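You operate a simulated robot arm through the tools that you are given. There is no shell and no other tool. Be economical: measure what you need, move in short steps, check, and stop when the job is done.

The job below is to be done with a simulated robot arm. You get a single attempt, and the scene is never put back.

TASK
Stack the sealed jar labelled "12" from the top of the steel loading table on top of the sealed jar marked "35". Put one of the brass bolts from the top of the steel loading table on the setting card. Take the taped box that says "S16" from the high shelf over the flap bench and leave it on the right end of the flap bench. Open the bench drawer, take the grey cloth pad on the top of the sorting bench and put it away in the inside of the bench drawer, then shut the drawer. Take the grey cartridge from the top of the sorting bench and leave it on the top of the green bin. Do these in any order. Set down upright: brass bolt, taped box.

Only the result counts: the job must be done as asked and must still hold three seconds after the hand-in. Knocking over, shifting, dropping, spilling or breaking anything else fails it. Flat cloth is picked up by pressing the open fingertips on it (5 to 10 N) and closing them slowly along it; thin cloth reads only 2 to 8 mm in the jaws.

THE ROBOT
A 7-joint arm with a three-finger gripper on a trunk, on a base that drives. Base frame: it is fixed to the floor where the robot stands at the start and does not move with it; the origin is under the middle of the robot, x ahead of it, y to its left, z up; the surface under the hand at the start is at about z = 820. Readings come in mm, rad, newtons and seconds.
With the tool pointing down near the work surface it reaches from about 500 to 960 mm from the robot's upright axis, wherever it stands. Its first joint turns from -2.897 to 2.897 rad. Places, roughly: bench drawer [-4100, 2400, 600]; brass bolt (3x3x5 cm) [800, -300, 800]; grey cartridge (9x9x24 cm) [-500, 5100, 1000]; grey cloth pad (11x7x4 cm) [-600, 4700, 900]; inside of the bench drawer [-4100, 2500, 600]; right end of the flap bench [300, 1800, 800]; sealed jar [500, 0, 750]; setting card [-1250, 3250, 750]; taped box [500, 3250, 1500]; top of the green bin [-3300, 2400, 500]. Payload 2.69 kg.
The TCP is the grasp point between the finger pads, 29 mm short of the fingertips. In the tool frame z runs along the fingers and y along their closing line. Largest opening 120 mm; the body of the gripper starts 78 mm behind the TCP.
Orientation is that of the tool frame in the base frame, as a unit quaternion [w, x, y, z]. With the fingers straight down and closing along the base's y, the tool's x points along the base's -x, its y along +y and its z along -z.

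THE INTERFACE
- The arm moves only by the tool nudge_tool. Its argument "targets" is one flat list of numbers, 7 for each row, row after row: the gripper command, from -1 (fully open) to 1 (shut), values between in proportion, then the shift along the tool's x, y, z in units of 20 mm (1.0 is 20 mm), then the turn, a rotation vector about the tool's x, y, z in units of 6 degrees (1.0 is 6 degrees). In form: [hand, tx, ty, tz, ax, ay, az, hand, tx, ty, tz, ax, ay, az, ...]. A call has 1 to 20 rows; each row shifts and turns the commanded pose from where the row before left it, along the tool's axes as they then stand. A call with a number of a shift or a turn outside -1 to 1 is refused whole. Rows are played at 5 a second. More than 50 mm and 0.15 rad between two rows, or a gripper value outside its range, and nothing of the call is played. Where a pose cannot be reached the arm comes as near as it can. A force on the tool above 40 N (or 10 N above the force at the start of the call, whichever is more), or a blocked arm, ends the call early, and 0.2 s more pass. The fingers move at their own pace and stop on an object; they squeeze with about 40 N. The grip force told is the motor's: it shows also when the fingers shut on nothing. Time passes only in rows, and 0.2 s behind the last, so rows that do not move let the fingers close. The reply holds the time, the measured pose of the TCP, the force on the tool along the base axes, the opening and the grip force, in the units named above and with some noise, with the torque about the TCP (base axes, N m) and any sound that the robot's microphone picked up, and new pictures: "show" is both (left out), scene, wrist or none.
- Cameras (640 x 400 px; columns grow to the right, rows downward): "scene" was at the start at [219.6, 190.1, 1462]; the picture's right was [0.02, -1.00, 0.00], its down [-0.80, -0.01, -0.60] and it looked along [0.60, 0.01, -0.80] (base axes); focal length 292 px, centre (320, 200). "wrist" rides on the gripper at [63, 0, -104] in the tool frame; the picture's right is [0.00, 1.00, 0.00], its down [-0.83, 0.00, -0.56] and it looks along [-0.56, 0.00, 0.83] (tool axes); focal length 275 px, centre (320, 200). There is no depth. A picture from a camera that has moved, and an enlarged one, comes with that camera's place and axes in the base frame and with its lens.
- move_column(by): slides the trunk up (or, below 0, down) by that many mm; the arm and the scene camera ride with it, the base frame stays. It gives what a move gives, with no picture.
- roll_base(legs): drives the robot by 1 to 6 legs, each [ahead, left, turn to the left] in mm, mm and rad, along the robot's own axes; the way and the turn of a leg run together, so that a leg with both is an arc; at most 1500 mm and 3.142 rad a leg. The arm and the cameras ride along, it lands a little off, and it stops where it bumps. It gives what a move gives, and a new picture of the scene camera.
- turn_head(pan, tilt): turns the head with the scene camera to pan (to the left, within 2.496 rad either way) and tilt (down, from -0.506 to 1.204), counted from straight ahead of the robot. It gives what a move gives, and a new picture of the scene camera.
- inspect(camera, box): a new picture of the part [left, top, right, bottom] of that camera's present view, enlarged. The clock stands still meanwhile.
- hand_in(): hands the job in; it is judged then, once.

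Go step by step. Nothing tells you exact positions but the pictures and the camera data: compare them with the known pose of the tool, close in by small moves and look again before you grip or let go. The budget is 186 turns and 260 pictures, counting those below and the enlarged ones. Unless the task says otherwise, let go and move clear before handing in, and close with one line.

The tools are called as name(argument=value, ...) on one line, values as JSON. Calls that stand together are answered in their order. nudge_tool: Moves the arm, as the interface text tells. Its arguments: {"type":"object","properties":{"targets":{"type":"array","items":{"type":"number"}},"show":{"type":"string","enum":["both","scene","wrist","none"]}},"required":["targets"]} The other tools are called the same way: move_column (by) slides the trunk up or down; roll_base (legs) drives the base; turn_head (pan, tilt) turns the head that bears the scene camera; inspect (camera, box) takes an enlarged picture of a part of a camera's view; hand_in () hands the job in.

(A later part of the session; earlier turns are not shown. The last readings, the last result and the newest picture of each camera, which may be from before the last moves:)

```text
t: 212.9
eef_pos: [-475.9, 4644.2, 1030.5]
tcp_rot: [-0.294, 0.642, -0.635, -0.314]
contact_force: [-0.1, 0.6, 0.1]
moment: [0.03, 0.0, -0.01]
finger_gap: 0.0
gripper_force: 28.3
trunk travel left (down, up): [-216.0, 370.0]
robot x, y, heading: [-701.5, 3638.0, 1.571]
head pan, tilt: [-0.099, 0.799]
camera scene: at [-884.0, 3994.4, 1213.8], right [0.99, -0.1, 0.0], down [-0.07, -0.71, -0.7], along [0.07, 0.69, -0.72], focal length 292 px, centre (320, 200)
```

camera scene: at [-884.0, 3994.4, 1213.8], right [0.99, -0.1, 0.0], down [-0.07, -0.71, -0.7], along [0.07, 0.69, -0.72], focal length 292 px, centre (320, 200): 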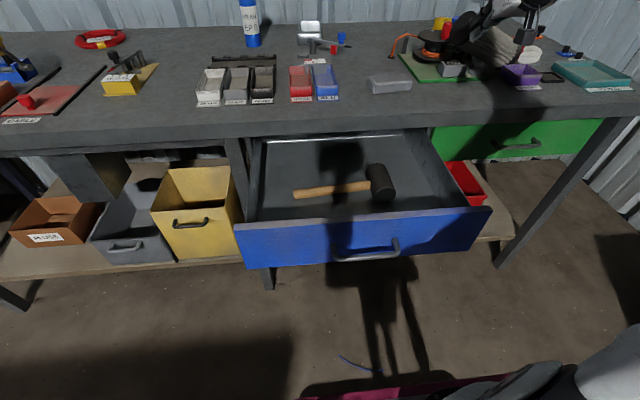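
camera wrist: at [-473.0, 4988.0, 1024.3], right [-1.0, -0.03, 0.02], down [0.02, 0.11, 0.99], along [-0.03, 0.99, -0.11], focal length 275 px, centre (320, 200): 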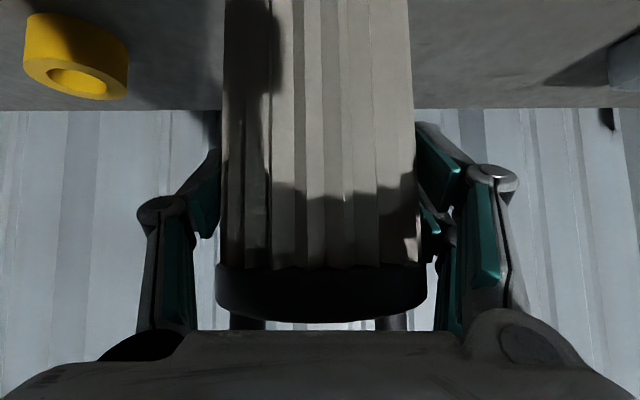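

The cartridge has toppled against the reel stand but is still on the bench. I'll raise the hand out of the way for a clear view.

move_column(by=220)

roll_base(legs=[[-120, 0, 0]])

turn_head(pan=-0.4, tilt=0.5)

inspect(camera="scene", box=[160, 100, 480, 300])

nudge_tool(targets=[-1, 0, 0, 0, 0, 0, 0], show="wrist")

```text
t: 215.2
eef_pos: [-475.3, 4644.5, 1249.8]
tcp_rot: [-0.292, 0.643, -0.633, -0.316]
contact_force: [0.0, 0.1, -0.3]
moment: [0.01, -0.02, -0.01]
finger_gap: 0.0
gripper_force: 28.6
trunk travel left (down, up): [-436.0, 150.0]
robot x, y, heading: [-699.1, 3631.7, 1.569]
head pan, tilt: [-0.099, 0.799]
```

```text
t: 216.5
eef_pos: [-477.2, 4522.0, 1249.5]
tcp_rot: [-0.293, 0.643, -0.634, -0.315]
contact_force: [-0.2, 0.4, -0.3]
moment: [0.01, 0.02, -0.04]
finger_gap: 0.0
gripper_force: 28.2
trunk travel left (down, up): [-436.0, 150.0]
robot x, y, heading: [-698.4, 3512.2, 1.571]
head pan, tilt: [-0.099, 0.799]
camera scene: at [-884.4, 3770.1, 1432.9], right [0.99, -0.1, 0.0], down [-0.07, -0.71, -0.7], along [0.07, 0.69, -0.72], focal length 292 px, centre (320, 200)
```

scene: 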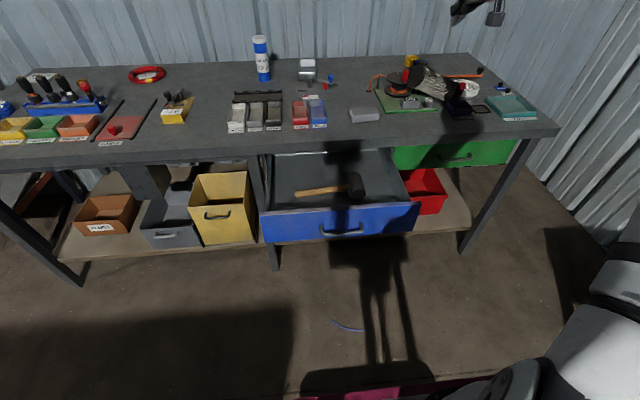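

```text
t: 217.3
eef_pos: [-476.0, 4521.6, 1251.9]
tcp_rot: [-0.293, 0.642, -0.635, -0.315]
contact_force: [0.2, 0.3, 0.8]
moment: [0.03, 0.01, -0.02]
finger_gap: 0.0
gripper_force: 28.8
trunk travel left (down, up): [-436.0, 150.0]
robot x, y, heading: [-700.8, 3512.6, 1.568]
head pan, tilt: [-0.4, 0.499]
camera scene: at [-857.0, 3773.6, 1458.9], right [0.92, -0.39, 0.0], down [-0.19, -0.44, -0.88], along [0.34, 0.81, -0.48], focal length 292 px, centre (320, 200)
```

scene: 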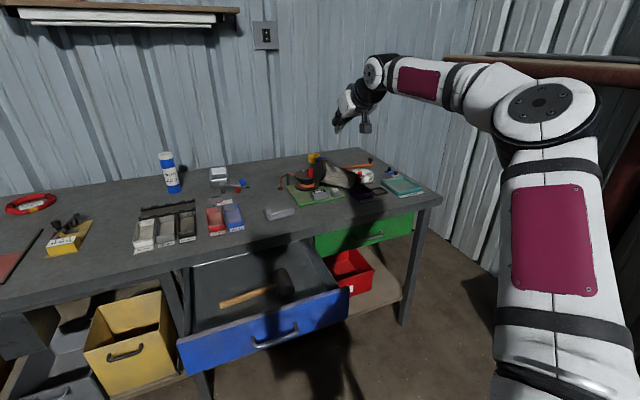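

```text
2.00 times, centred on (320, 200) of scene
camera zoom: at [-857.0, 3773.6, 1458.9], right [0.92, -0.39, 0.0], down [-0.19, -0.44, -0.88], along [0.34, 0.81, -0.48], focal length 583 px, centre (320, 200)
```

zoom: 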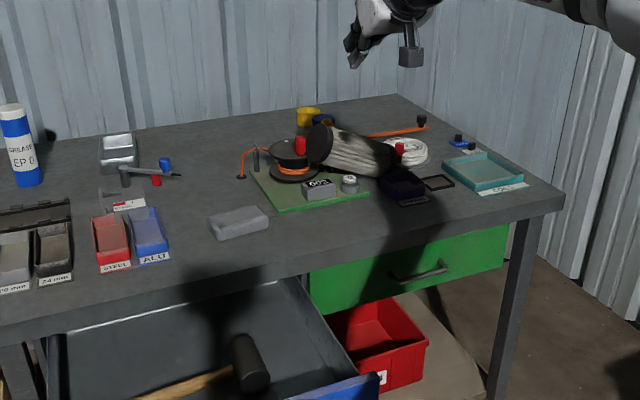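

```text
t: 217.7
eef_pos: [-476.4, 4522.0, 1250.9]
tcp_rot: [-0.293, 0.643, -0.634, -0.314]
contact_force: [-1.1, 0.6, -0.1]
moment: [-0.02, 0.02, 0.02]
finger_gap: 94.0
gripper_force: 0.1
trunk travel left (down, up): [-436.0, 150.0]
robot x, y, heading: [-699.1, 3510.1, 1.568]
head pan, tilt: [-0.4, 0.499]
camera wrist: at [-471.7, 4401.2, 1267.4], right [-1.0, -0.03, 0.02], down [0.02, 0.09, 1.0], along [-0.03, 1.0, -0.09], focal length 275 px, centre (320, 200)
```

wrist: 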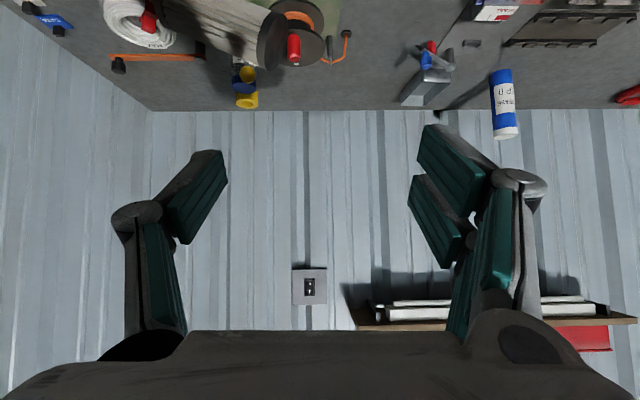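

The cartridge now lies tilted at about (-409,4825,970) to (-237,4818,901). First I'll push the drawer shut with closed fingers: back off, bring the hand to the robot's centre line, then lower it.

roll_base(legs=[[-320, 40, 0]])

nudge_tool(targets=[1, 0, 1, 0, 0, 0, 0, 1, 0, 1, 0, 0, 0, 0, 1, 0, 1, 0, 0, 0, 0, 1, 0, 1, 0, 0, 0, 0, 1, 0, 1, 0, 0, 0, 0, 1, 0, 1, 0, 0, 0, 0, 1, 0, 1, 0, 0, 0, 0, 1, 0, 1, 0, 0, 0, 0, 1, 0, 1, 0, 0, 0, 0, 1, 0, 1, 0, 0, 0, 0, 1, 0, 1, 0, 0, 0, 0], show="none")

move_column(by=-425)

turn_head(pan=-0.1, tilt=0.5)

```text
t: 219.8
eef_pos: [-518.7, 4200.5, 1250.7]
tcp_rot: [-0.293, 0.643, -0.633, -0.315]
contact_force: [-0.3, 0.2, 0.2]
moment: [-0.01, -0.03, -0.03]
finger_gap: 119.8
gripper_force: 0.0
trunk travel left (down, up): [-436.0, 150.0]
robot x, y, heading: [-741.1, 3189.9, 1.57]
head pan, tilt: [-0.4, 0.499]
camera scene: at [-897.4, 3450.9, 1458.9], right [0.92, -0.39, 0.0], down [-0.19, -0.44, -0.88], along [0.34, 0.81, -0.48], focal length 292 px, centre (320, 200)
```

scene: 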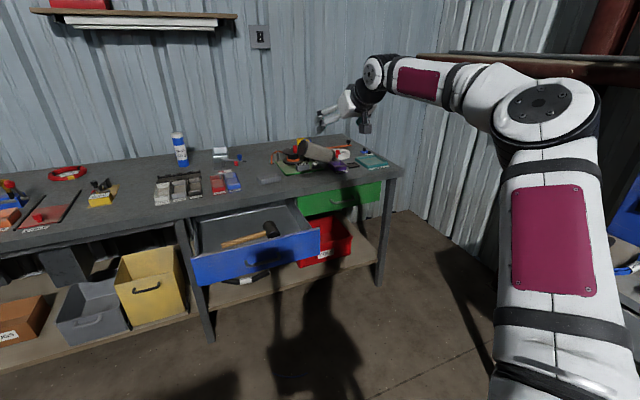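

```text
t: 222.2
eef_pos: [-736.3, 4194.3, 1255.1]
tcp_rot: [-0.293, 0.643, -0.634, -0.315]
contact_force: [-0.2, -0.5, -0.1]
moment: [-0.01, 0.02, 0.04]
finger_gap: 0.0
gripper_force: 28.3
trunk travel left (down, up): [-436.0, 150.0]
robot x, y, heading: [-741.4, 3187.2, 1.577]
head pan, tilt: [-0.4, 0.499]
```

```text
refused: -425 is not a number from -400 to 400
```

```text
t: 223.0
eef_pos: [-735.7, 4194.1, 1255.9]
tcp_rot: [-0.292, 0.643, -0.633, -0.315]
contact_force: [0.1, -0.9, -0.2]
moment: [-0.01, -0.02, 0.01]
finger_gap: 0.0
gripper_force: 28.8
trunk travel left (down, up): [-436.0, 150.0]
robot x, y, heading: [-742.2, 3189.3, 1.573]
head pan, tilt: [-0.099, 0.499]
camera scene: at [-923.7, 3457.5, 1458.9], right [0.99, -0.1, 0.0], down [-0.05, -0.48, -0.88], along [0.09, 0.87, -0.48], focal length 292 px, centre (320, 200)
```

scene: 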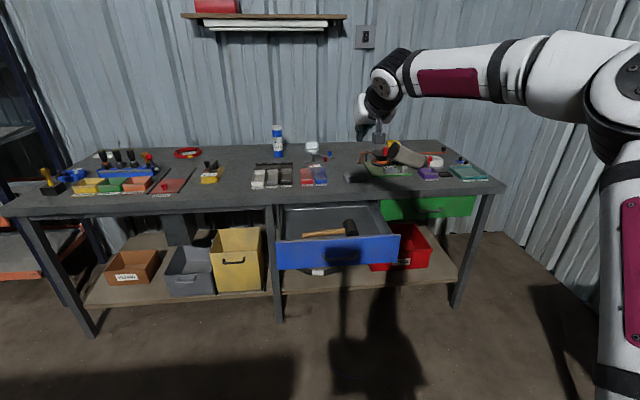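

move_column(by=-400)

nudge_tool(targets=[1, 0.78, 0.5, 0.63, 0, 0, 0, 1, 0.78, 0.5, 0.63, 0, 0, 0, 1, 0.78, 0, 0.63, 0, 0, 0, 1, 0.78, 0, 0.63, 0, 0, 0, 1, 0.78, 0, 0.63, 0, 0, 0])

```text
t: 226.8
eef_pos: [-737.5, 4195.6, 856.3]
tcp_rot: [-0.292, 0.644, -0.634, -0.315]
contact_force: [-0.4, -0.1, 0.2]
moment: [-0.01, -0.01, -0.02]
finger_gap: 0.0
gripper_force: 28.5
trunk travel left (down, up): [-36.0, 550.0]
robot x, y, heading: [-739.9, 3191.3, 1.57]
head pan, tilt: [-0.099, 0.499]
```

```text
t: 228.1
eef_pos: [-760.0, 4193.8, 757.1]
tcp_rot: [-0.293, 0.643, -0.633, -0.315]
contact_force: [-0.6, 0.8, 0.3]
moment: [0.03, 0.0, -0.02]
finger_gap: 0.1
gripper_force: 28.4
trunk travel left (down, up): [-36.0, 550.0]
robot x, y, heading: [-735.9, 3192.0, 1.572]
head pan, tilt: [-0.099, 0.499]
camera scene: at [-923.9, 3576.6, 1059.0], right [1.0, -0.1, 0.0], down [-0.05, -0.48, -0.88], along [0.09, 0.87, -0.48], focal length 292 px, centre (320, 200)
camera wrist: at [-754.8, 4072.7, 773.0], right [-1.0, -0.03, 0.02], down [0.02, 0.09, 1.0], along [-0.03, 1.0, -0.09], focal length 275 px, centre (320, 200)
```

scene: 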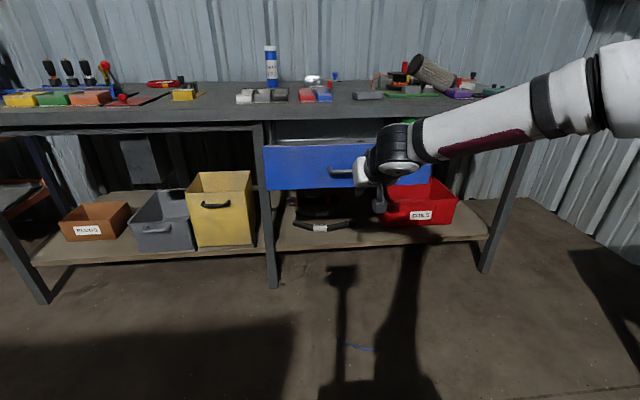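
wrist: 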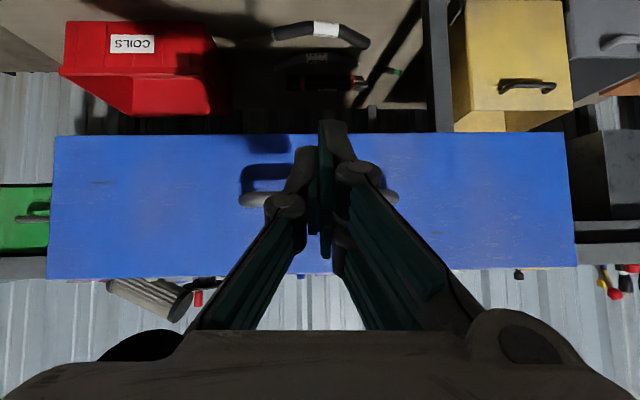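

Fingertips are level with the handle, so I'll raise 45 mm to push on the plain face above it, then drive forward slowly.

nudge_tool(targets=[1, -0.78, 0, -0.63, 0, 0, 0, 1, -0.78, 0, -0.63, 0, 0, 0, 1, -0.2, 0, -0.16, 0, 0, 0], show="none")

roll_base(legs=[[250, 0, 0]])

```text
t: 228.8
eef_pos: [-758.9, 4192.6, 801.8]
tcp_rot: [-0.293, 0.643, -0.634, -0.315]
contact_force: [0.6, 0.8, 0.6]
moment: [0.01, 0.01, 0.01]
finger_gap: 0.0
gripper_force: 28.6
trunk travel left (down, up): [-36.0, 550.0]
robot x, y, heading: [-740.1, 3186.1, 1.567]
head pan, tilt: [-0.099, 0.499]
```

```text
t: 230.7
eef_pos: [-760.9, 4443.8, 801.9]
tcp_rot: [-0.293, 0.644, -0.633, -0.316]
contact_force: [0.6, -0.3, 0.0]
moment: [0.01, 0.02, 0.02]
finger_gap: 0.1
gripper_force: 28.5
trunk travel left (down, up): [-36.0, 550.0]
robot x, y, heading: [-740.4, 3434.7, 1.575]
head pan, tilt: [-0.099, 0.499]
camera scene: at [-924.9, 3826.6, 1059.0], right [1.0, -0.1, 0.0], down [-0.05, -0.48, -0.88], along [0.09, 0.87, -0.48], focal length 292 px, centre (320, 200)
```

scene: 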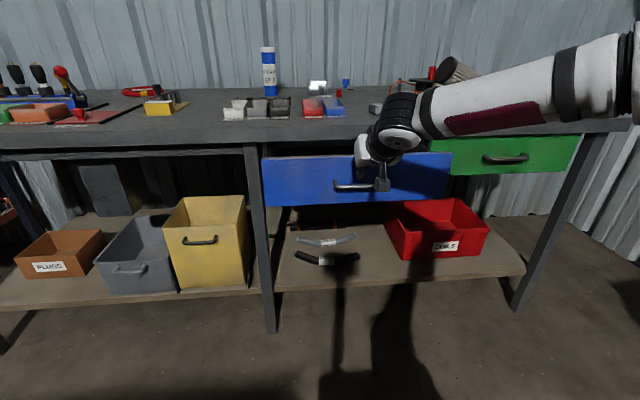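

Nearly shut. Pushing further in small legs.

roll_base(legs=[[50, 0, 0]])

inspect(camera="scene", box=[220, 90, 600, 260])

```text
t: 231.6
eef_pos: [-762.6, 4494.9, 802.4]
tcp_rot: [-0.293, 0.644, -0.633, -0.315]
contact_force: [-0.9, 0.2, 0.0]
moment: [-0.02, 0.03, 0.02]
finger_gap: 0.2
gripper_force: 28.7
trunk travel left (down, up): [-36.0, 550.0]
robot x, y, heading: [-743.4, 3486.9, 1.571]
head pan, tilt: [-0.099, 0.499]
camera scene: at [-925.2, 3876.8, 1059.0], right [1.0, -0.1, 0.0], down [-0.05, -0.48, -0.88], along [0.08, 0.87, -0.48], focal length 292 px, centre (320, 200)
```

scene: 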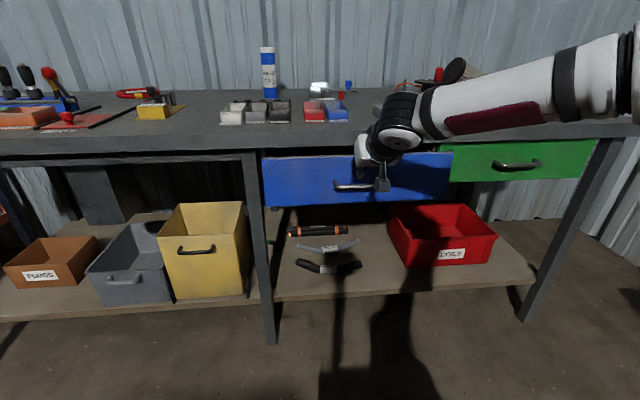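

```text
1.68 times, centred on (410, 175) of scene
camera zoom: at [-925.2, 3876.8, 1059.0], right [1.0, -0.1, 0.0], down [-0.05, -0.48, -0.88], along [0.08, 0.87, -0.48], focal length 491 px, centre (168, 242)
```

zoom: 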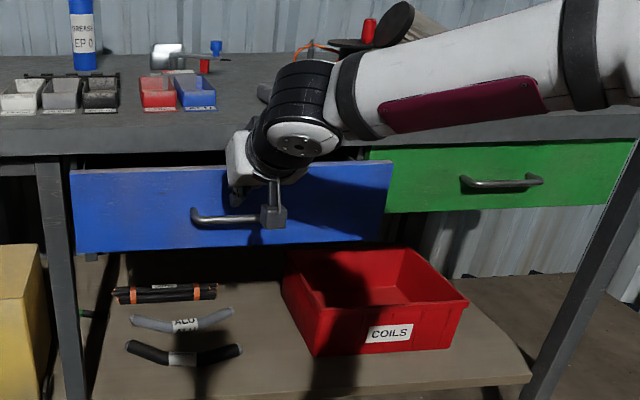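

roll_base(legs=[[45, 0, 0]])

inspect(camera="scene", box=[220, 90, 600, 260])

```text
t: 232.5
eef_pos: [-761.2, 4540.0, 801.3]
tcp_rot: [-0.293, 0.643, -0.634, -0.315]
contact_force: [-0.2, -0.2, -0.2]
moment: [-0.01, 0.0, 0.0]
finger_gap: 0.1
gripper_force: 28.8
trunk travel left (down, up): [-36.0, 550.0]
robot x, y, heading: [-741.4, 3537.5, 1.574]
head pan, tilt: [-0.099, 0.499]
camera scene: at [-925.1, 3922.4, 1059.0], right [1.0, -0.1, 0.0], down [-0.05, -0.48, -0.88], along [0.09, 0.87, -0.48], focal length 292 px, centre (320, 200)
```

scene: 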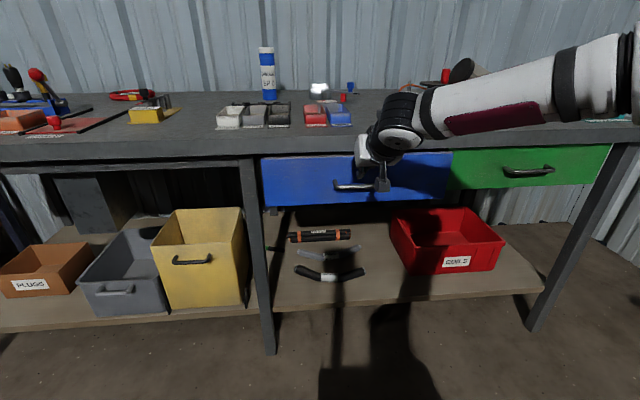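

```text
1.68 times, centred on (410, 175) of scene
camera zoom: at [-925.1, 3922.4, 1059.0], right [1.0, -0.1, 0.0], down [-0.05, -0.48, -0.88], along [0.09, 0.87, -0.48], focal length 491 px, centre (168, 242)
```

zoom: 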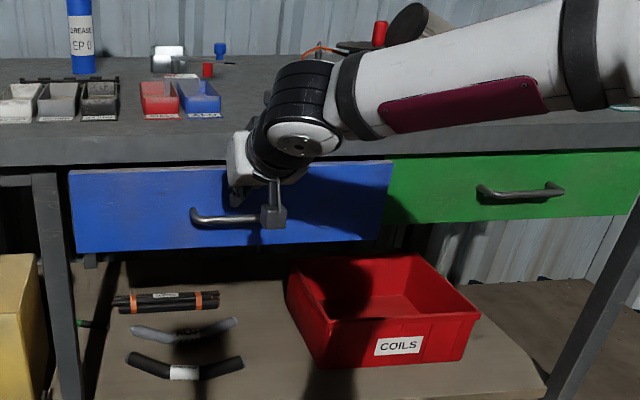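

roll_base(legs=[[35, 0, 0]])

inspect(camera="scene", box=[220, 90, 600, 260])

```text
t: 233.3
eef_pos: [-760.1, 4574.9, 801.4]
tcp_rot: [-0.292, 0.643, -0.634, -0.315]
contact_force: [0.3, 0.5, 0.0]
moment: [0.0, 0.02, 0.04]
finger_gap: 0.0
gripper_force: 28.3
trunk travel left (down, up): [-36.0, 550.0]
robot x, y, heading: [-738.2, 3571.8, 1.572]
head pan, tilt: [-0.099, 0.499]
camera scene: at [-925.1, 3957.6, 1059.0], right [1.0, -0.1, 0.0], down [-0.05, -0.48, -0.88], along [0.09, 0.87, -0.48], focal length 292 px, centre (320, 200)
```

scene: 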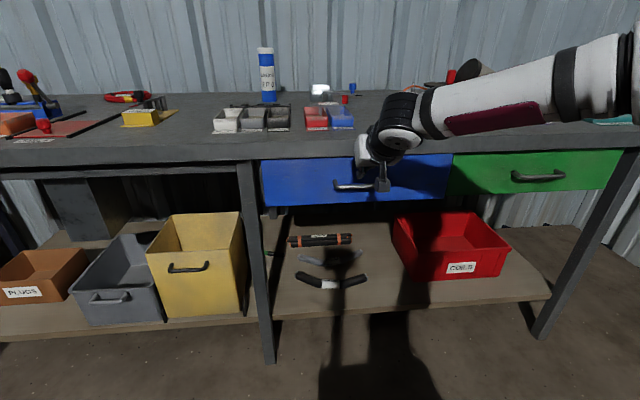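

```text
1.68 times, centred on (410, 175) of scene
camera zoom: at [-925.1, 3957.6, 1059.0], right [1.0, -0.1, 0.0], down [-0.05, -0.48, -0.88], along [0.09, 0.87, -0.48], focal length 491 px, centre (168, 242)
```

zoom: 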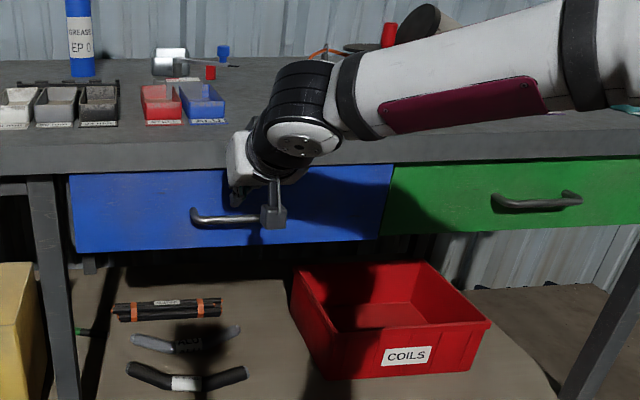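

roll_base(legs=[[10, 0, 0]])

inspect(camera="scene", box=[360, 120, 540, 230])

```text
t: 234.1
eef_pos: [-760.9, 4585.7, 801.8]
tcp_rot: [-0.292, 0.644, -0.633, -0.315]
contact_force: [-0.1, -0.1, 0.3]
moment: [-0.02, 0.02, 0.0]
finger_gap: 0.0
gripper_force: 28.5
trunk travel left (down, up): [-36.0, 550.0]
robot x, y, heading: [-741.0, 3579.4, 1.575]
head pan, tilt: [-0.099, 0.499]
camera scene: at [-925.1, 3967.6, 1059.0], right [1.0, -0.1, 0.0], down [-0.05, -0.48, -0.88], along [0.09, 0.87, -0.48], focal length 292 px, centre (320, 200)
```

scene: 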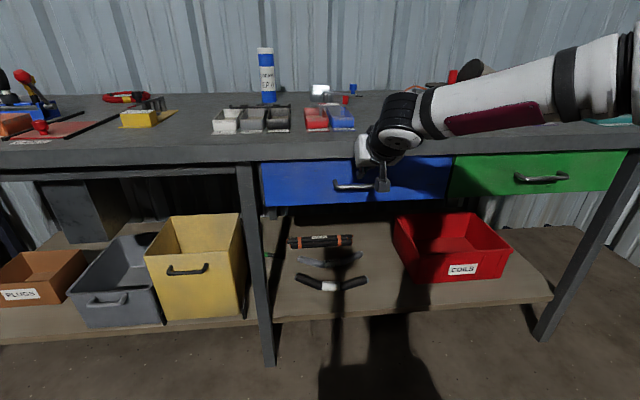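

```text
3.56 times, centred on (450, 175) of scene
camera zoom: at [-925.1, 3967.6, 1059.0], right [1.0, -0.1, 0.0], down [-0.05, -0.48, -0.88], along [0.09, 0.87, -0.48], focal length 1036 px, centre (-142, 289)
```

zoom: 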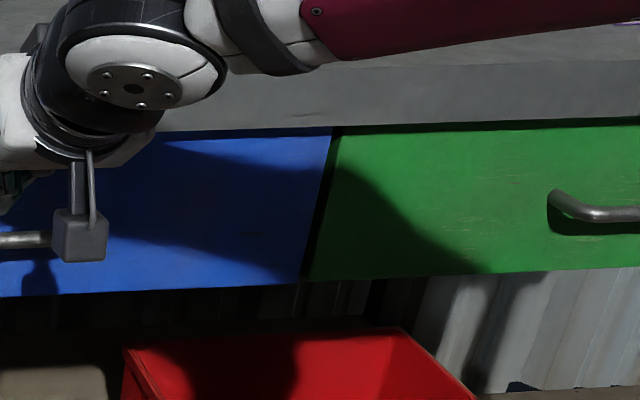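

roll_base(legs=[[5, 0, 0]])

inspect(camera="scene", box=[360, 120, 540, 230])

```text
t: 234.9
eef_pos: [-760.9, 4586.7, 800.4]
tcp_rot: [-0.291, 0.644, -0.634, -0.314]
contact_force: [0.7, -10.1, 4.0]
moment: [0.21, 0.01, 0.01]
finger_gap: 0.0
gripper_force: 28.3
trunk travel left (down, up): [-36.0, 550.0]
robot x, y, heading: [-741.5, 3584.1, 1.57]
head pan, tilt: [-0.099, 0.499]
stopped in leg 1: the force on the tool passed its limit at 46 N (the readings are from after the stop); the commanded pose is now the measured one
camera scene: at [-924.9, 3971.4, 1059.1], right [1.0, -0.1, 0.0], down [-0.05, -0.48, -0.88], along [0.09, 0.87, -0.48], focal length 292 px, centre (320, 200)
```

scene: 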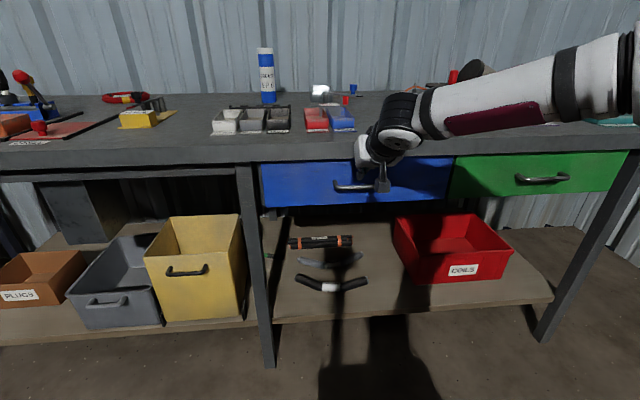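

```text
3.56 times, centred on (450, 175) of scene
camera zoom: at [-924.9, 3971.4, 1059.1], right [1.0, -0.1, 0.0], down [-0.05, -0.48, -0.88], along [0.09, 0.87, -0.48], focal length 1036 px, centre (-142, 289)
```

zoom: 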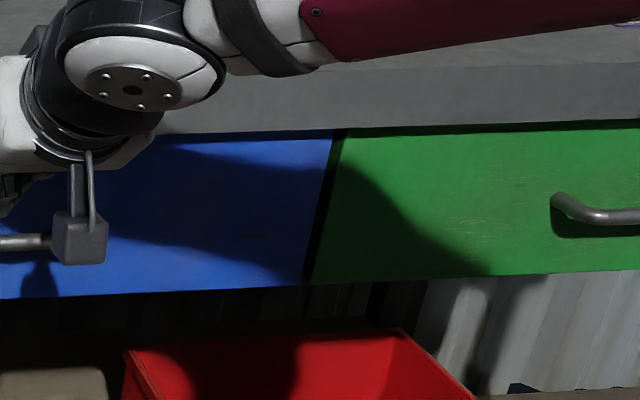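

The drawer is fully shut. I'll back off, raise the hand, and turn it vertical with the jaws closing along y so it can pick the fallen cartridge from above.

roll_base(legs=[[-150, 0, 0]])

move_column(by=390)

nudge_tool(targets=[-1, 0, 0, 0, 0, 1, 0, -1, 0, 0, 0, 0, 1, 0, -1, 0, 0, 0, 0, 1, 0, -1, 0, 0, 0, 0, 1, 0, -1, 0, 0, 0, 0, 1, 0, -1, 0, 0, 0, 0, 1, 0, -1, 0, 0, 0, 0, 1, 0, -1, 0, 0, 0, 0, 1, 0, -1, 0, 0, 0, 0, 0.6, 0, -1, 0, 0, -1, 0, 0, 0, -1, 0, 0, -1, 0, 0, 0], show="none")

nudge_tool(targets=[-1, 0, 0, 0, 0, 0, 1, -1, 0, 0, 0, 0, 0, 1, -1, 0, 0, 0, 0, 0, 1, -1, 0, 0, 0, 0, 0, 1, -1, 0, 0, 0, 0, 0, 1, -1, 0, 0, 0, 0, 0, 1, -1, 0, 0, 0, 0, 0, 1, -1, 0, 0, 0, 0, 0, 1, -1, 0, 0, 0, 0, 0, 1, -1, 0, 0, 0, 0, 0, 1, -1, 0, 0, 0, 0, 0, 1, -1, 0, 0, 0, 0, 0, 1, -1, 0, 0, 0, 0, 0, 1, -1, 0, 0, 0, 0, 0, 1, -1, 0, 0, 0, 0, 0, 1], show="wrist")

```text
t: 236.3
eef_pos: [-759.0, 4437.2, 800.7]
tcp_rot: [-0.292, 0.643, -0.636, -0.313]
contact_force: [0.5, -0.4, 1.0]
moment: [-0.02, -0.03, -0.02]
finger_gap: 0.0
gripper_force: 28.0
trunk travel left (down, up): [-36.0, 550.0]
robot x, y, heading: [-738.5, 3430.2, 1.57]
head pan, tilt: [-0.099, 0.499]
camera scene: at [-924.4, 3821.0, 1059.0], right [1.0, -0.1, 0.0], down [-0.05, -0.48, -0.88], along [0.09, 0.87, -0.48], focal length 292 px, centre (320, 200)
```

scene: 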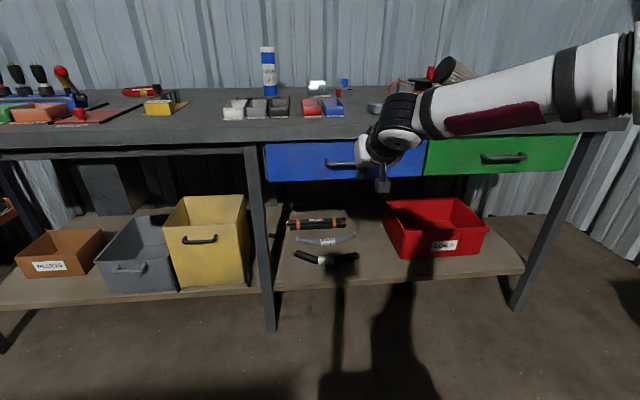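

```text
t: 240.1
eef_pos: [-758.6, 4435.8, 1188.6]
tcp_rot: [-0.291, 0.643, -0.635, -0.313]
contact_force: [0.2, 0.8, 0.5]
moment: [-0.01, -0.01, 0.0]
finger_gap: 0.0
gripper_force: 28.3
trunk travel left (down, up): [-426.0, 160.0]
robot x, y, heading: [-738.0, 3432.9, 1.569]
head pan, tilt: [-0.099, 0.499]
```

```text
t: 242.5
eef_pos: [-710.3, 4348.6, 1218.9]
tcp_rot: [0.014, 0.715, -0.699, -0.003]
contact_force: [0.4, -0.1, -0.7]
moment: [-0.04, 0.0, 0.0]
finger_gap: 120.0
gripper_force: 0.1
out of reach, approached as far as the arm can: row 6, 7, 8, 9, 10, 11
trunk travel left (down, up): [-426.0, 160.0]
robot x, y, heading: [-741.2, 3434.7, 1.569]
head pan, tilt: [-0.099, 0.499]
```

```text
t: 245.7
eef_pos: [-711.5, 4350.2, 1219.6]
tcp_rot: [-0.011, -0.011, 1.0, -0.008]
contact_force: [0.2, 0.8, 1.0]
moment: [0.05, -0.01, 0.01]
finger_gap: 119.8
gripper_force: 0.0
trunk travel left (down, up): [-426.0, 160.0]
robot x, y, heading: [-739.1, 3435.7, 1.572]
head pan, tilt: [-0.099, 0.499]
camera wrist: at [-770.7, 4348.4, 1324.3], right [-0.03, 1.0, -0.02], down [0.84, 0.03, 0.54], along [0.54, 0.0, -0.84], focal length 275 px, centre (320, 200)
```

wrist: 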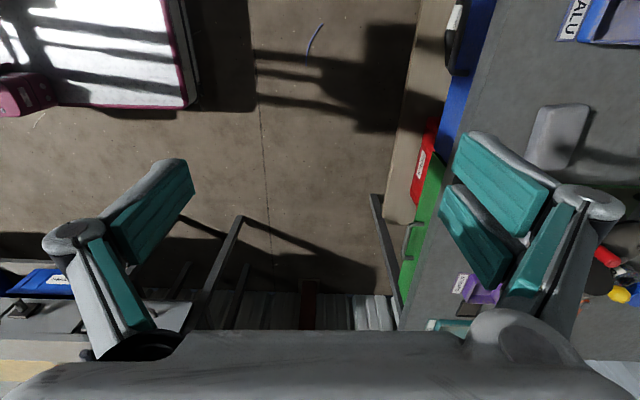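

The hand is vertical, closing along y, and the base front is about 405 ahead of centre. I'll drive the hand above the cartridge.

roll_base(legs=[[0, -366, 0], [470, 0, 0]])

nudge_tool(targets=[-1, 0, 0, 0, 0, 0, 0], show="wrist")

turn_head(pan=-0.3, tilt=0.7)

```text
t: 250.4
eef_pos: [-349.5, 4817.6, 1219.2]
tcp_rot: [-0.012, -0.014, 1.0, -0.008]
contact_force: [-0.5, 0.3, -0.8]
moment: [0.0, 0.02, -0.01]
finger_gap: 120.1
gripper_force: 0.0
trunk travel left (down, up): [-426.0, 160.0]
robot x, y, heading: [-374.9, 3898.4, 1.576]
head pan, tilt: [-0.099, 0.499]
camera scene: at [-560.2, 4177.2, 1448.9], right [1.0, -0.1, 0.0], down [-0.05, -0.48, -0.88], along [0.08, 0.87, -0.48], focal length 292 px, centre (320, 200)
```

scene: 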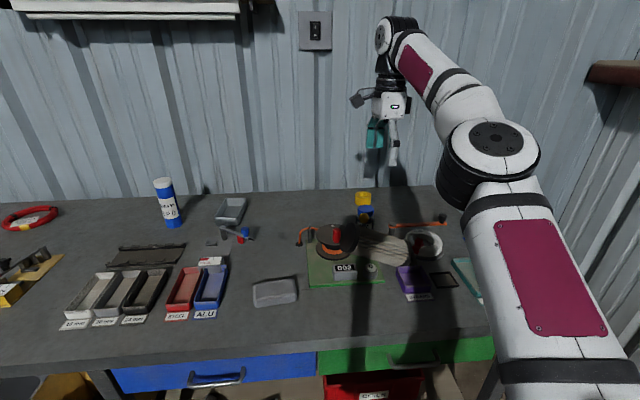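

```text
t: 250.8
eef_pos: [-349.3, 4817.7, 1218.9]
tcp_rot: [-0.011, -0.014, 1.0, -0.009]
contact_force: [-0.1, 0.4, 0.0]
moment: [0.01, -0.04, -0.02]
finger_gap: 120.3
gripper_force: 0.1
trunk travel left (down, up): [-426.0, 160.0]
robot x, y, heading: [-377.3, 3905.4, 1.578]
head pan, tilt: [-0.099, 0.499]
camera wrist: at [-408.6, 4816.9, 1324.3], right [-0.03, 1.0, -0.02], down [0.84, 0.04, 0.54], along [0.54, 0.0, -0.84], focal length 275 px, centre (320, 200)
```

wrist: 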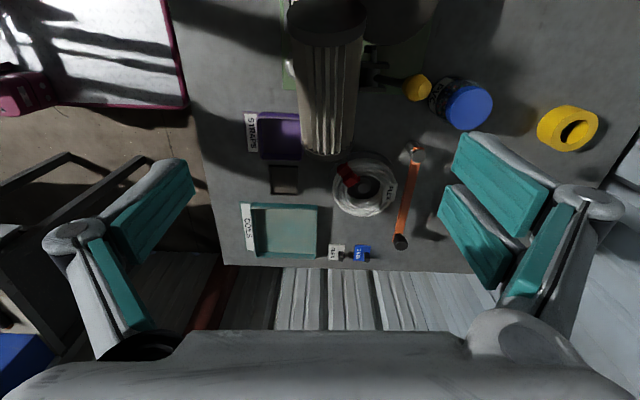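

```text
t: 251.6
eef_pos: [-348.6, 4817.7, 1218.4]
tcp_rot: [-0.011, -0.013, 1.0, -0.008]
contact_force: [0.6, 0.8, -0.2]
moment: [0.02, 0.03, -0.01]
finger_gap: 120.1
gripper_force: 0.0
trunk travel left (down, up): [-426.0, 160.0]
robot x, y, heading: [-370.7, 3899.8, 1.572]
head pan, tilt: [-0.3, 0.7]
camera scene: at [-544.1, 4167.9, 1431.2], right [0.96, -0.29, 0.0], down [-0.19, -0.62, -0.77], along [0.22, 0.73, -0.64], focal length 292 px, centre (320, 200)
```

scene: 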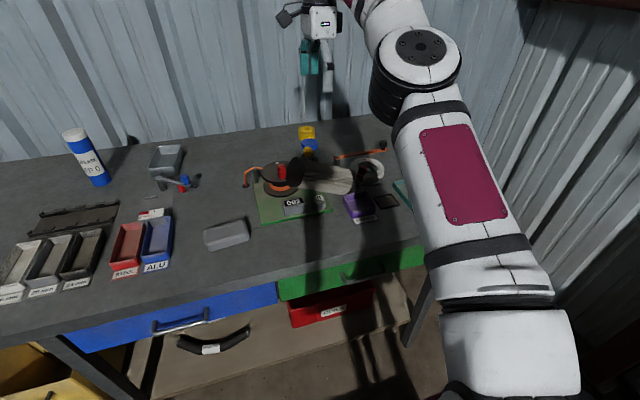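

The cartridge axis runs along x, centred at y about 4826. I'll align to its middle (x about -325) and lower to z about 1010 to check.

nudge_tool(targets=[-1, -0.6, 0.4, 0, 0, 0, 0, -1, -0.57, 0, 0, 0, 0, 0], show="none")

move_column(by=-205)

nudge_tool(targets=[-1, 0, 0, 0, 0, 0, 0])

```text
t: 252.2
eef_pos: [-326.2, 4820.8, 1214.4]
tcp_rot: [-0.011, -0.014, 1.0, -0.008]
contact_force: [0.2, 0.5, 0.1]
moment: [0.0, -0.02, -0.01]
finger_gap: 120.2
gripper_force: 0.0
out of reach, approached as far as the arm can: row 1
trunk travel left (down, up): [-426.0, 160.0]
robot x, y, heading: [-377.3, 3902.9, 1.577]
head pan, tilt: [-0.3, 0.7]
```

```text
t: 254.4
eef_pos: [-325.9, 4819.7, 1010.7]
tcp_rot: [-0.012, -0.015, 1.0, -0.008]
contact_force: [0.7, -0.3, 1.0]
moment: [0.01, 0.02, 0.01]
finger_gap: 120.1
gripper_force: 0.1
trunk travel left (down, up): [-221.0, 365.0]
robot x, y, heading: [-376.7, 3900.8, 1.579]
head pan, tilt: [-0.3, 0.7]
```

```text
t: 254.8
eef_pos: [-325.9, 4820.9, 1009.8]
tcp_rot: [-0.012, -0.014, 1.0, -0.008]
contact_force: [-0.1, 0.3, -0.5]
moment: [-0.03, -0.01, -0.02]
finger_gap: 119.8
gripper_force: 0.0
trunk travel left (down, up): [-221.0, 365.0]
robot x, y, heading: [-371.8, 3903.5, 1.571]
head pan, tilt: [-0.3, 0.7]
camera scene: at [-544.4, 4261.7, 1227.0], right [0.96, -0.29, 0.0], down [-0.19, -0.62, -0.76], along [0.22, 0.73, -0.64], focal length 292 px, centre (320, 200)
camera wrist: at [-385.2, 4819.9, 1116.0], right [-0.03, 1.0, -0.02], down [0.84, 0.04, 0.54], along [0.54, 0.0, -0.84], focal length 275 px, centre (320, 200)
```

scene: 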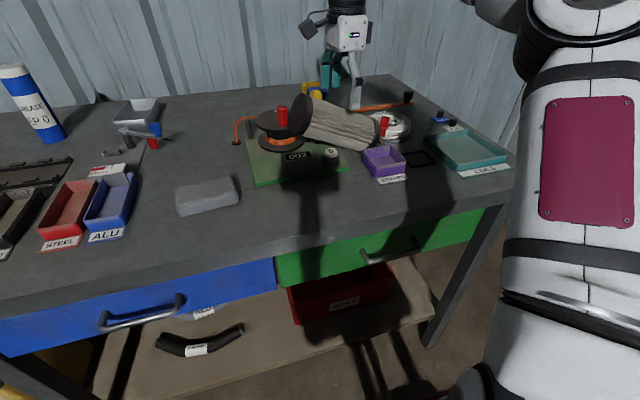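
wrist: 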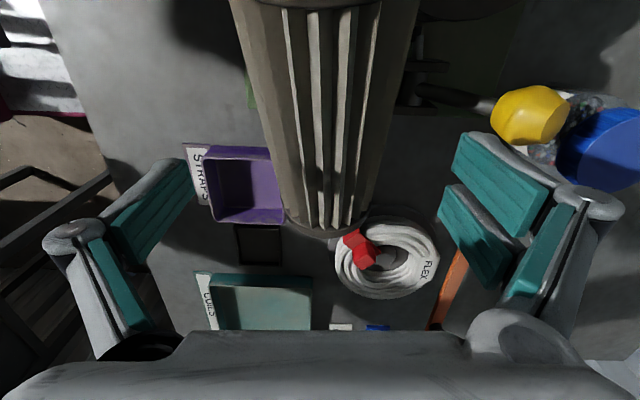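

Good alignment. I'll shift slightly right (x about -316) for clearance to the reel lever, narrow the jaws a little, descend 72 mm and look.

nudge_tool(targets=[-0.8, -0.5, 0.25, 0, 0, 0, 0, -0.8, 0, 0, 1, 0, 0, 0, -0.8, 0, 0, 1, 0, 0, 0, -0.8, 0, 0, 0.9, 0, 0, 0, -0.8, 0, 0, 0.7, 0, 0, 0, -0.8, 0, 0, 0, 0, 0, 0])

```text
t: 256.2
eef_pos: [-315.5, 4825.3, 939.5]
tcp_rot: [-0.011, -0.014, 1.0, -0.009]
contact_force: [0.1, -0.4, 0.6]
moment: [0.02, 0.04, 0.04]
finger_gap: 108.0
gripper_force: 0.1
trunk travel left (down, up): [-221.0, 365.0]
robot x, y, heading: [-370.5, 3901.0, 1.571]
head pan, tilt: [-0.3, 0.7]
camera scene: at [-544.4, 4261.7, 1227.0], right [0.96, -0.29, 0.0], down [-0.19, -0.62, -0.76], along [0.22, 0.73, -0.64], focal length 292 px, centre (320, 200)
camera wrist: at [-376.2, 4824.6, 1044.2], right [-0.03, 1.0, -0.02], down [0.84, 0.04, 0.54], along [0.54, 0.0, -0.84], focal length 275 px, centre (320, 200)
```

scene: 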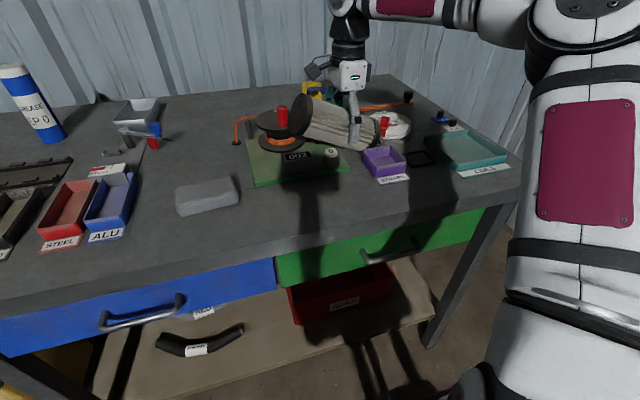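
wrist: 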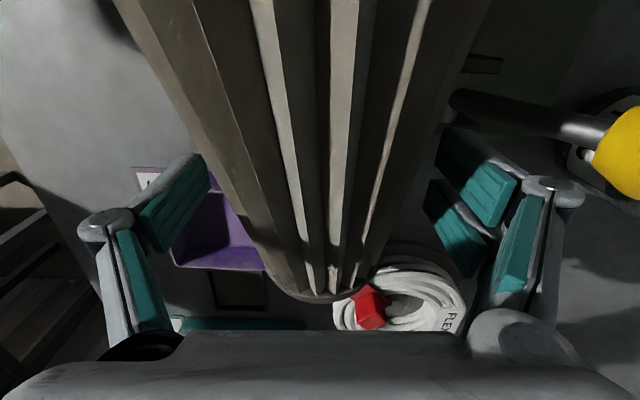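

Axis looks to be at about z 950, so I'll raise 10 mm and close.

nudge_tool(targets=[-0.8, 0, 0, -0.5, 0, 0, 0, -0.6, 0, 0, 0, 0, 0, 0, 1, 0, 0, 0, 0, 0, 0, 1, 0, 0, 0, 0, 0, 0, 1, 0, 0, 0, 0, 0, 0], show="wrist")

```text
t: 257.4
eef_pos: [-315.5, 4825.2, 948.2]
tcp_rot: [-0.011, -0.014, 1.0, -0.009]
contact_force: [1.8, -4.3, 2.4]
moment: [0.1, 0.26, 0.51]
finger_gap: 81.0
gripper_force: 40.5
trunk travel left (down, up): [-221.0, 365.0]
robot x, y, heading: [-373.4, 3903.1, 1.578]
head pan, tilt: [-0.3, 0.7]
camera wrist: at [-375.8, 4824.4, 1054.4], right [-0.03, 1.0, -0.02], down [0.84, 0.04, 0.54], along [0.54, 0.0, -0.84], focal length 275 px, centre (320, 200)
```

wrist: 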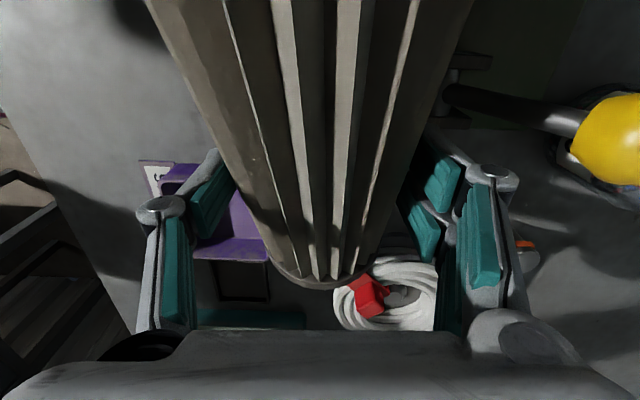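

Gripped at 81 mm. Lifting 150.

move_column(by=40)

nudge_tool(targets=[1, 0, 0, 0, 0, 0, 0])

```text
t: 258.2
eef_pos: [-316.9, 4825.9, 986.8]
tcp_rot: [-0.011, -0.014, 1.0, -0.008]
contact_force: [0.2, -0.6, -2.0]
moment: [0.03, -0.04, 0.01]
finger_gap: 81.2
gripper_force: 39.9
trunk travel left (down, up): [-261.0, 325.0]
robot x, y, heading: [-374.0, 3899.0, 1.578]
head pan, tilt: [-0.3, 0.7]
```

```text
t: 258.6
eef_pos: [-316.6, 4825.5, 988.1]
tcp_rot: [-0.011, -0.014, 1.0, -0.008]
contact_force: [-0.1, 0.8, -3.1]
moment: [0.0, -0.07, 0.0]
finger_gap: 81.3
gripper_force: 40.1
trunk travel left (down, up): [-261.0, 325.0]
robot x, y, heading: [-374.9, 3903.9, 1.574]
head pan, tilt: [-0.3, 0.7]
camera scene: at [-544.4, 4250.3, 1266.8], right [0.96, -0.29, 0.0], down [-0.19, -0.62, -0.76], along [0.22, 0.73, -0.64], focal length 292 px, centre (320, 200)
camera wrist: at [-376.7, 4824.3, 1093.5], right [-0.03, 1.0, -0.02], down [0.84, 0.04, 0.54], along [0.54, 0.0, -0.84], focal length 275 px, centre (320, 200)
```

scene: 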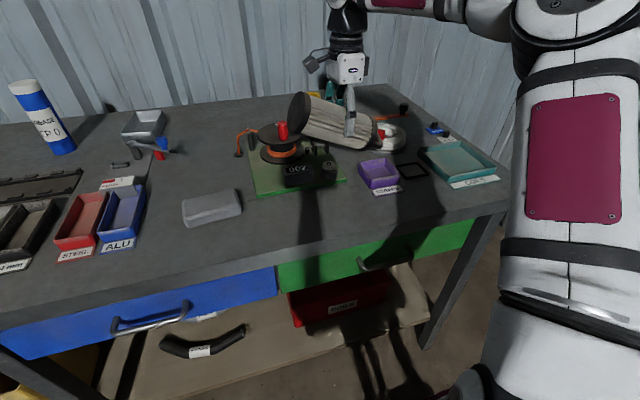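
wrist: 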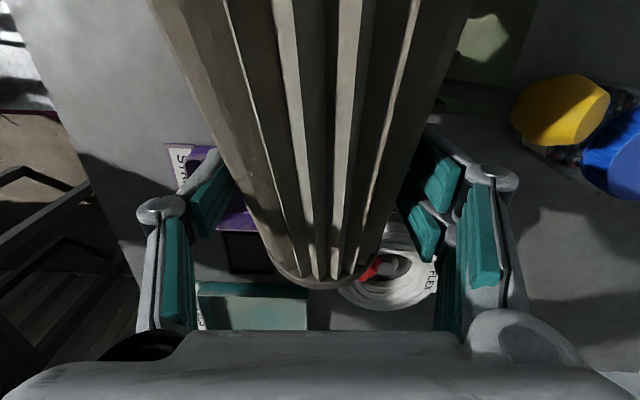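

move_column(by=230)

roll_base(legs=[[-350, 0, 0]])

turn_head(pan=-0.1, tilt=0.35)

inspect(camera="scene", box=[300, 60, 520, 220])

```text
t: 261.0
eef_pos: [-316.3, 4785.5, 1217.3]
tcp_rot: [-0.011, -0.014, 1.0, -0.009]
contact_force: [-0.9, -0.9, -3.0]
moment: [0.0, -0.05, 0.0]
finger_gap: 81.0
gripper_force: 40.2
trunk travel left (down, up): [-491.0, 95.0]
robot x, y, heading: [-375.9, 3899.5, 1.577]
head pan, tilt: [-0.3, 0.7]
```

```text
t: 263.3
eef_pos: [-316.2, 4432.6, 1218.5]
tcp_rot: [-0.012, -0.015, 1.0, -0.008]
contact_force: [-0.1, -0.1, -4.0]
moment: [0.01, -0.08, -0.02]
finger_gap: 81.1
gripper_force: 40.3
trunk travel left (down, up): [-491.0, 95.0]
robot x, y, heading: [-374.4, 3550.7, 1.577]
head pan, tilt: [-0.3, 0.7]
camera scene: at [-542.4, 3762.0, 1496.6], right [0.96, -0.29, 0.0], down [-0.19, -0.62, -0.76], along [0.22, 0.73, -0.64], focal length 292 px, centre (320, 200)
```

scene: 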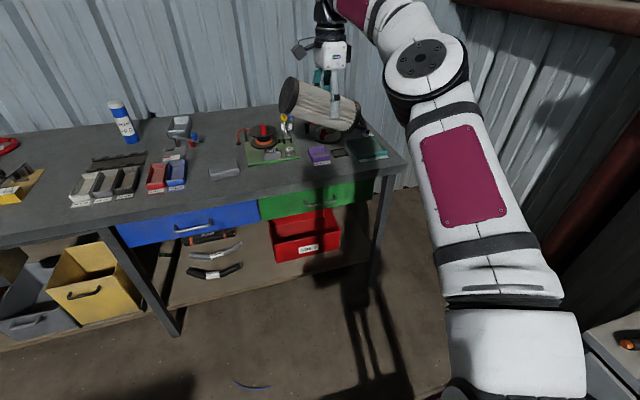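

```text
t: 264.1
eef_pos: [-316.9, 4431.7, 1218.6]
tcp_rot: [-0.012, -0.014, 1.0, -0.009]
contact_force: [1.3, 0.0, -4.0]
moment: [0.0, -0.04, 0.0]
finger_gap: 81.1
gripper_force: 39.8
trunk travel left (down, up): [-491.0, 95.0]
robot x, y, heading: [-373.7, 3547.0, 1.577]
head pan, tilt: [-0.099, 0.351]
camera scene: at [-558.3, 3773.3, 1528.0], right [1.0, -0.09, 0.0], down [-0.03, -0.34, -0.94], along [0.09, 0.93, -0.34], focal length 292 px, centre (320, 200)
```

scene: 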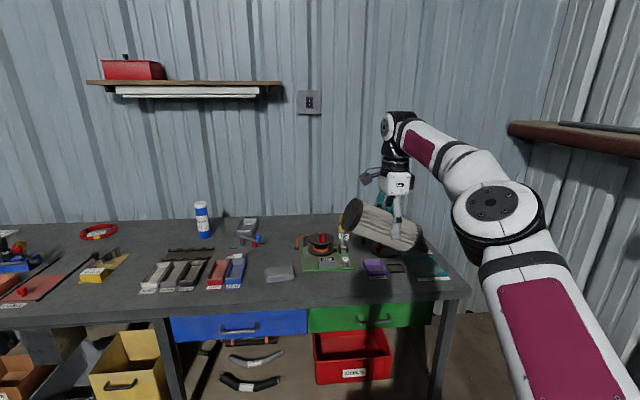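

```text
2.50 times, centred on (410, 140) of scene
camera zoom: at [-558.3, 3773.3, 1528.0], right [1.0, -0.09, 0.0], down [-0.03, -0.34, -0.94], along [0.09, 0.93, -0.34], focal length 729 px, centre (95, 350)
```

zoom: 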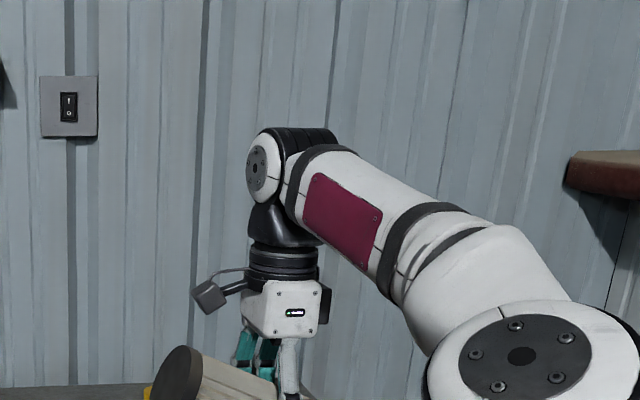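

inspect(camera="scene", box=[320, 170, 460, 280])

```text
3.64 times, centred on (390, 225) of scene
camera zoom: at [-558.3, 3773.3, 1528.0], right [1.0, -0.09, 0.0], down [-0.03, -0.34, -0.94], along [0.09, 0.93, -0.34], focal length 1060 px, centre (66, 109)
```

zoom: 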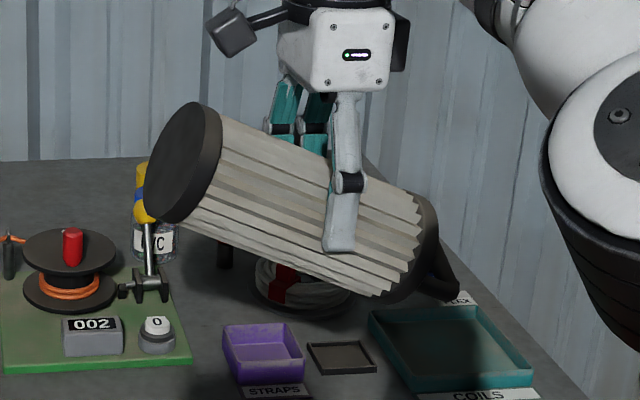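

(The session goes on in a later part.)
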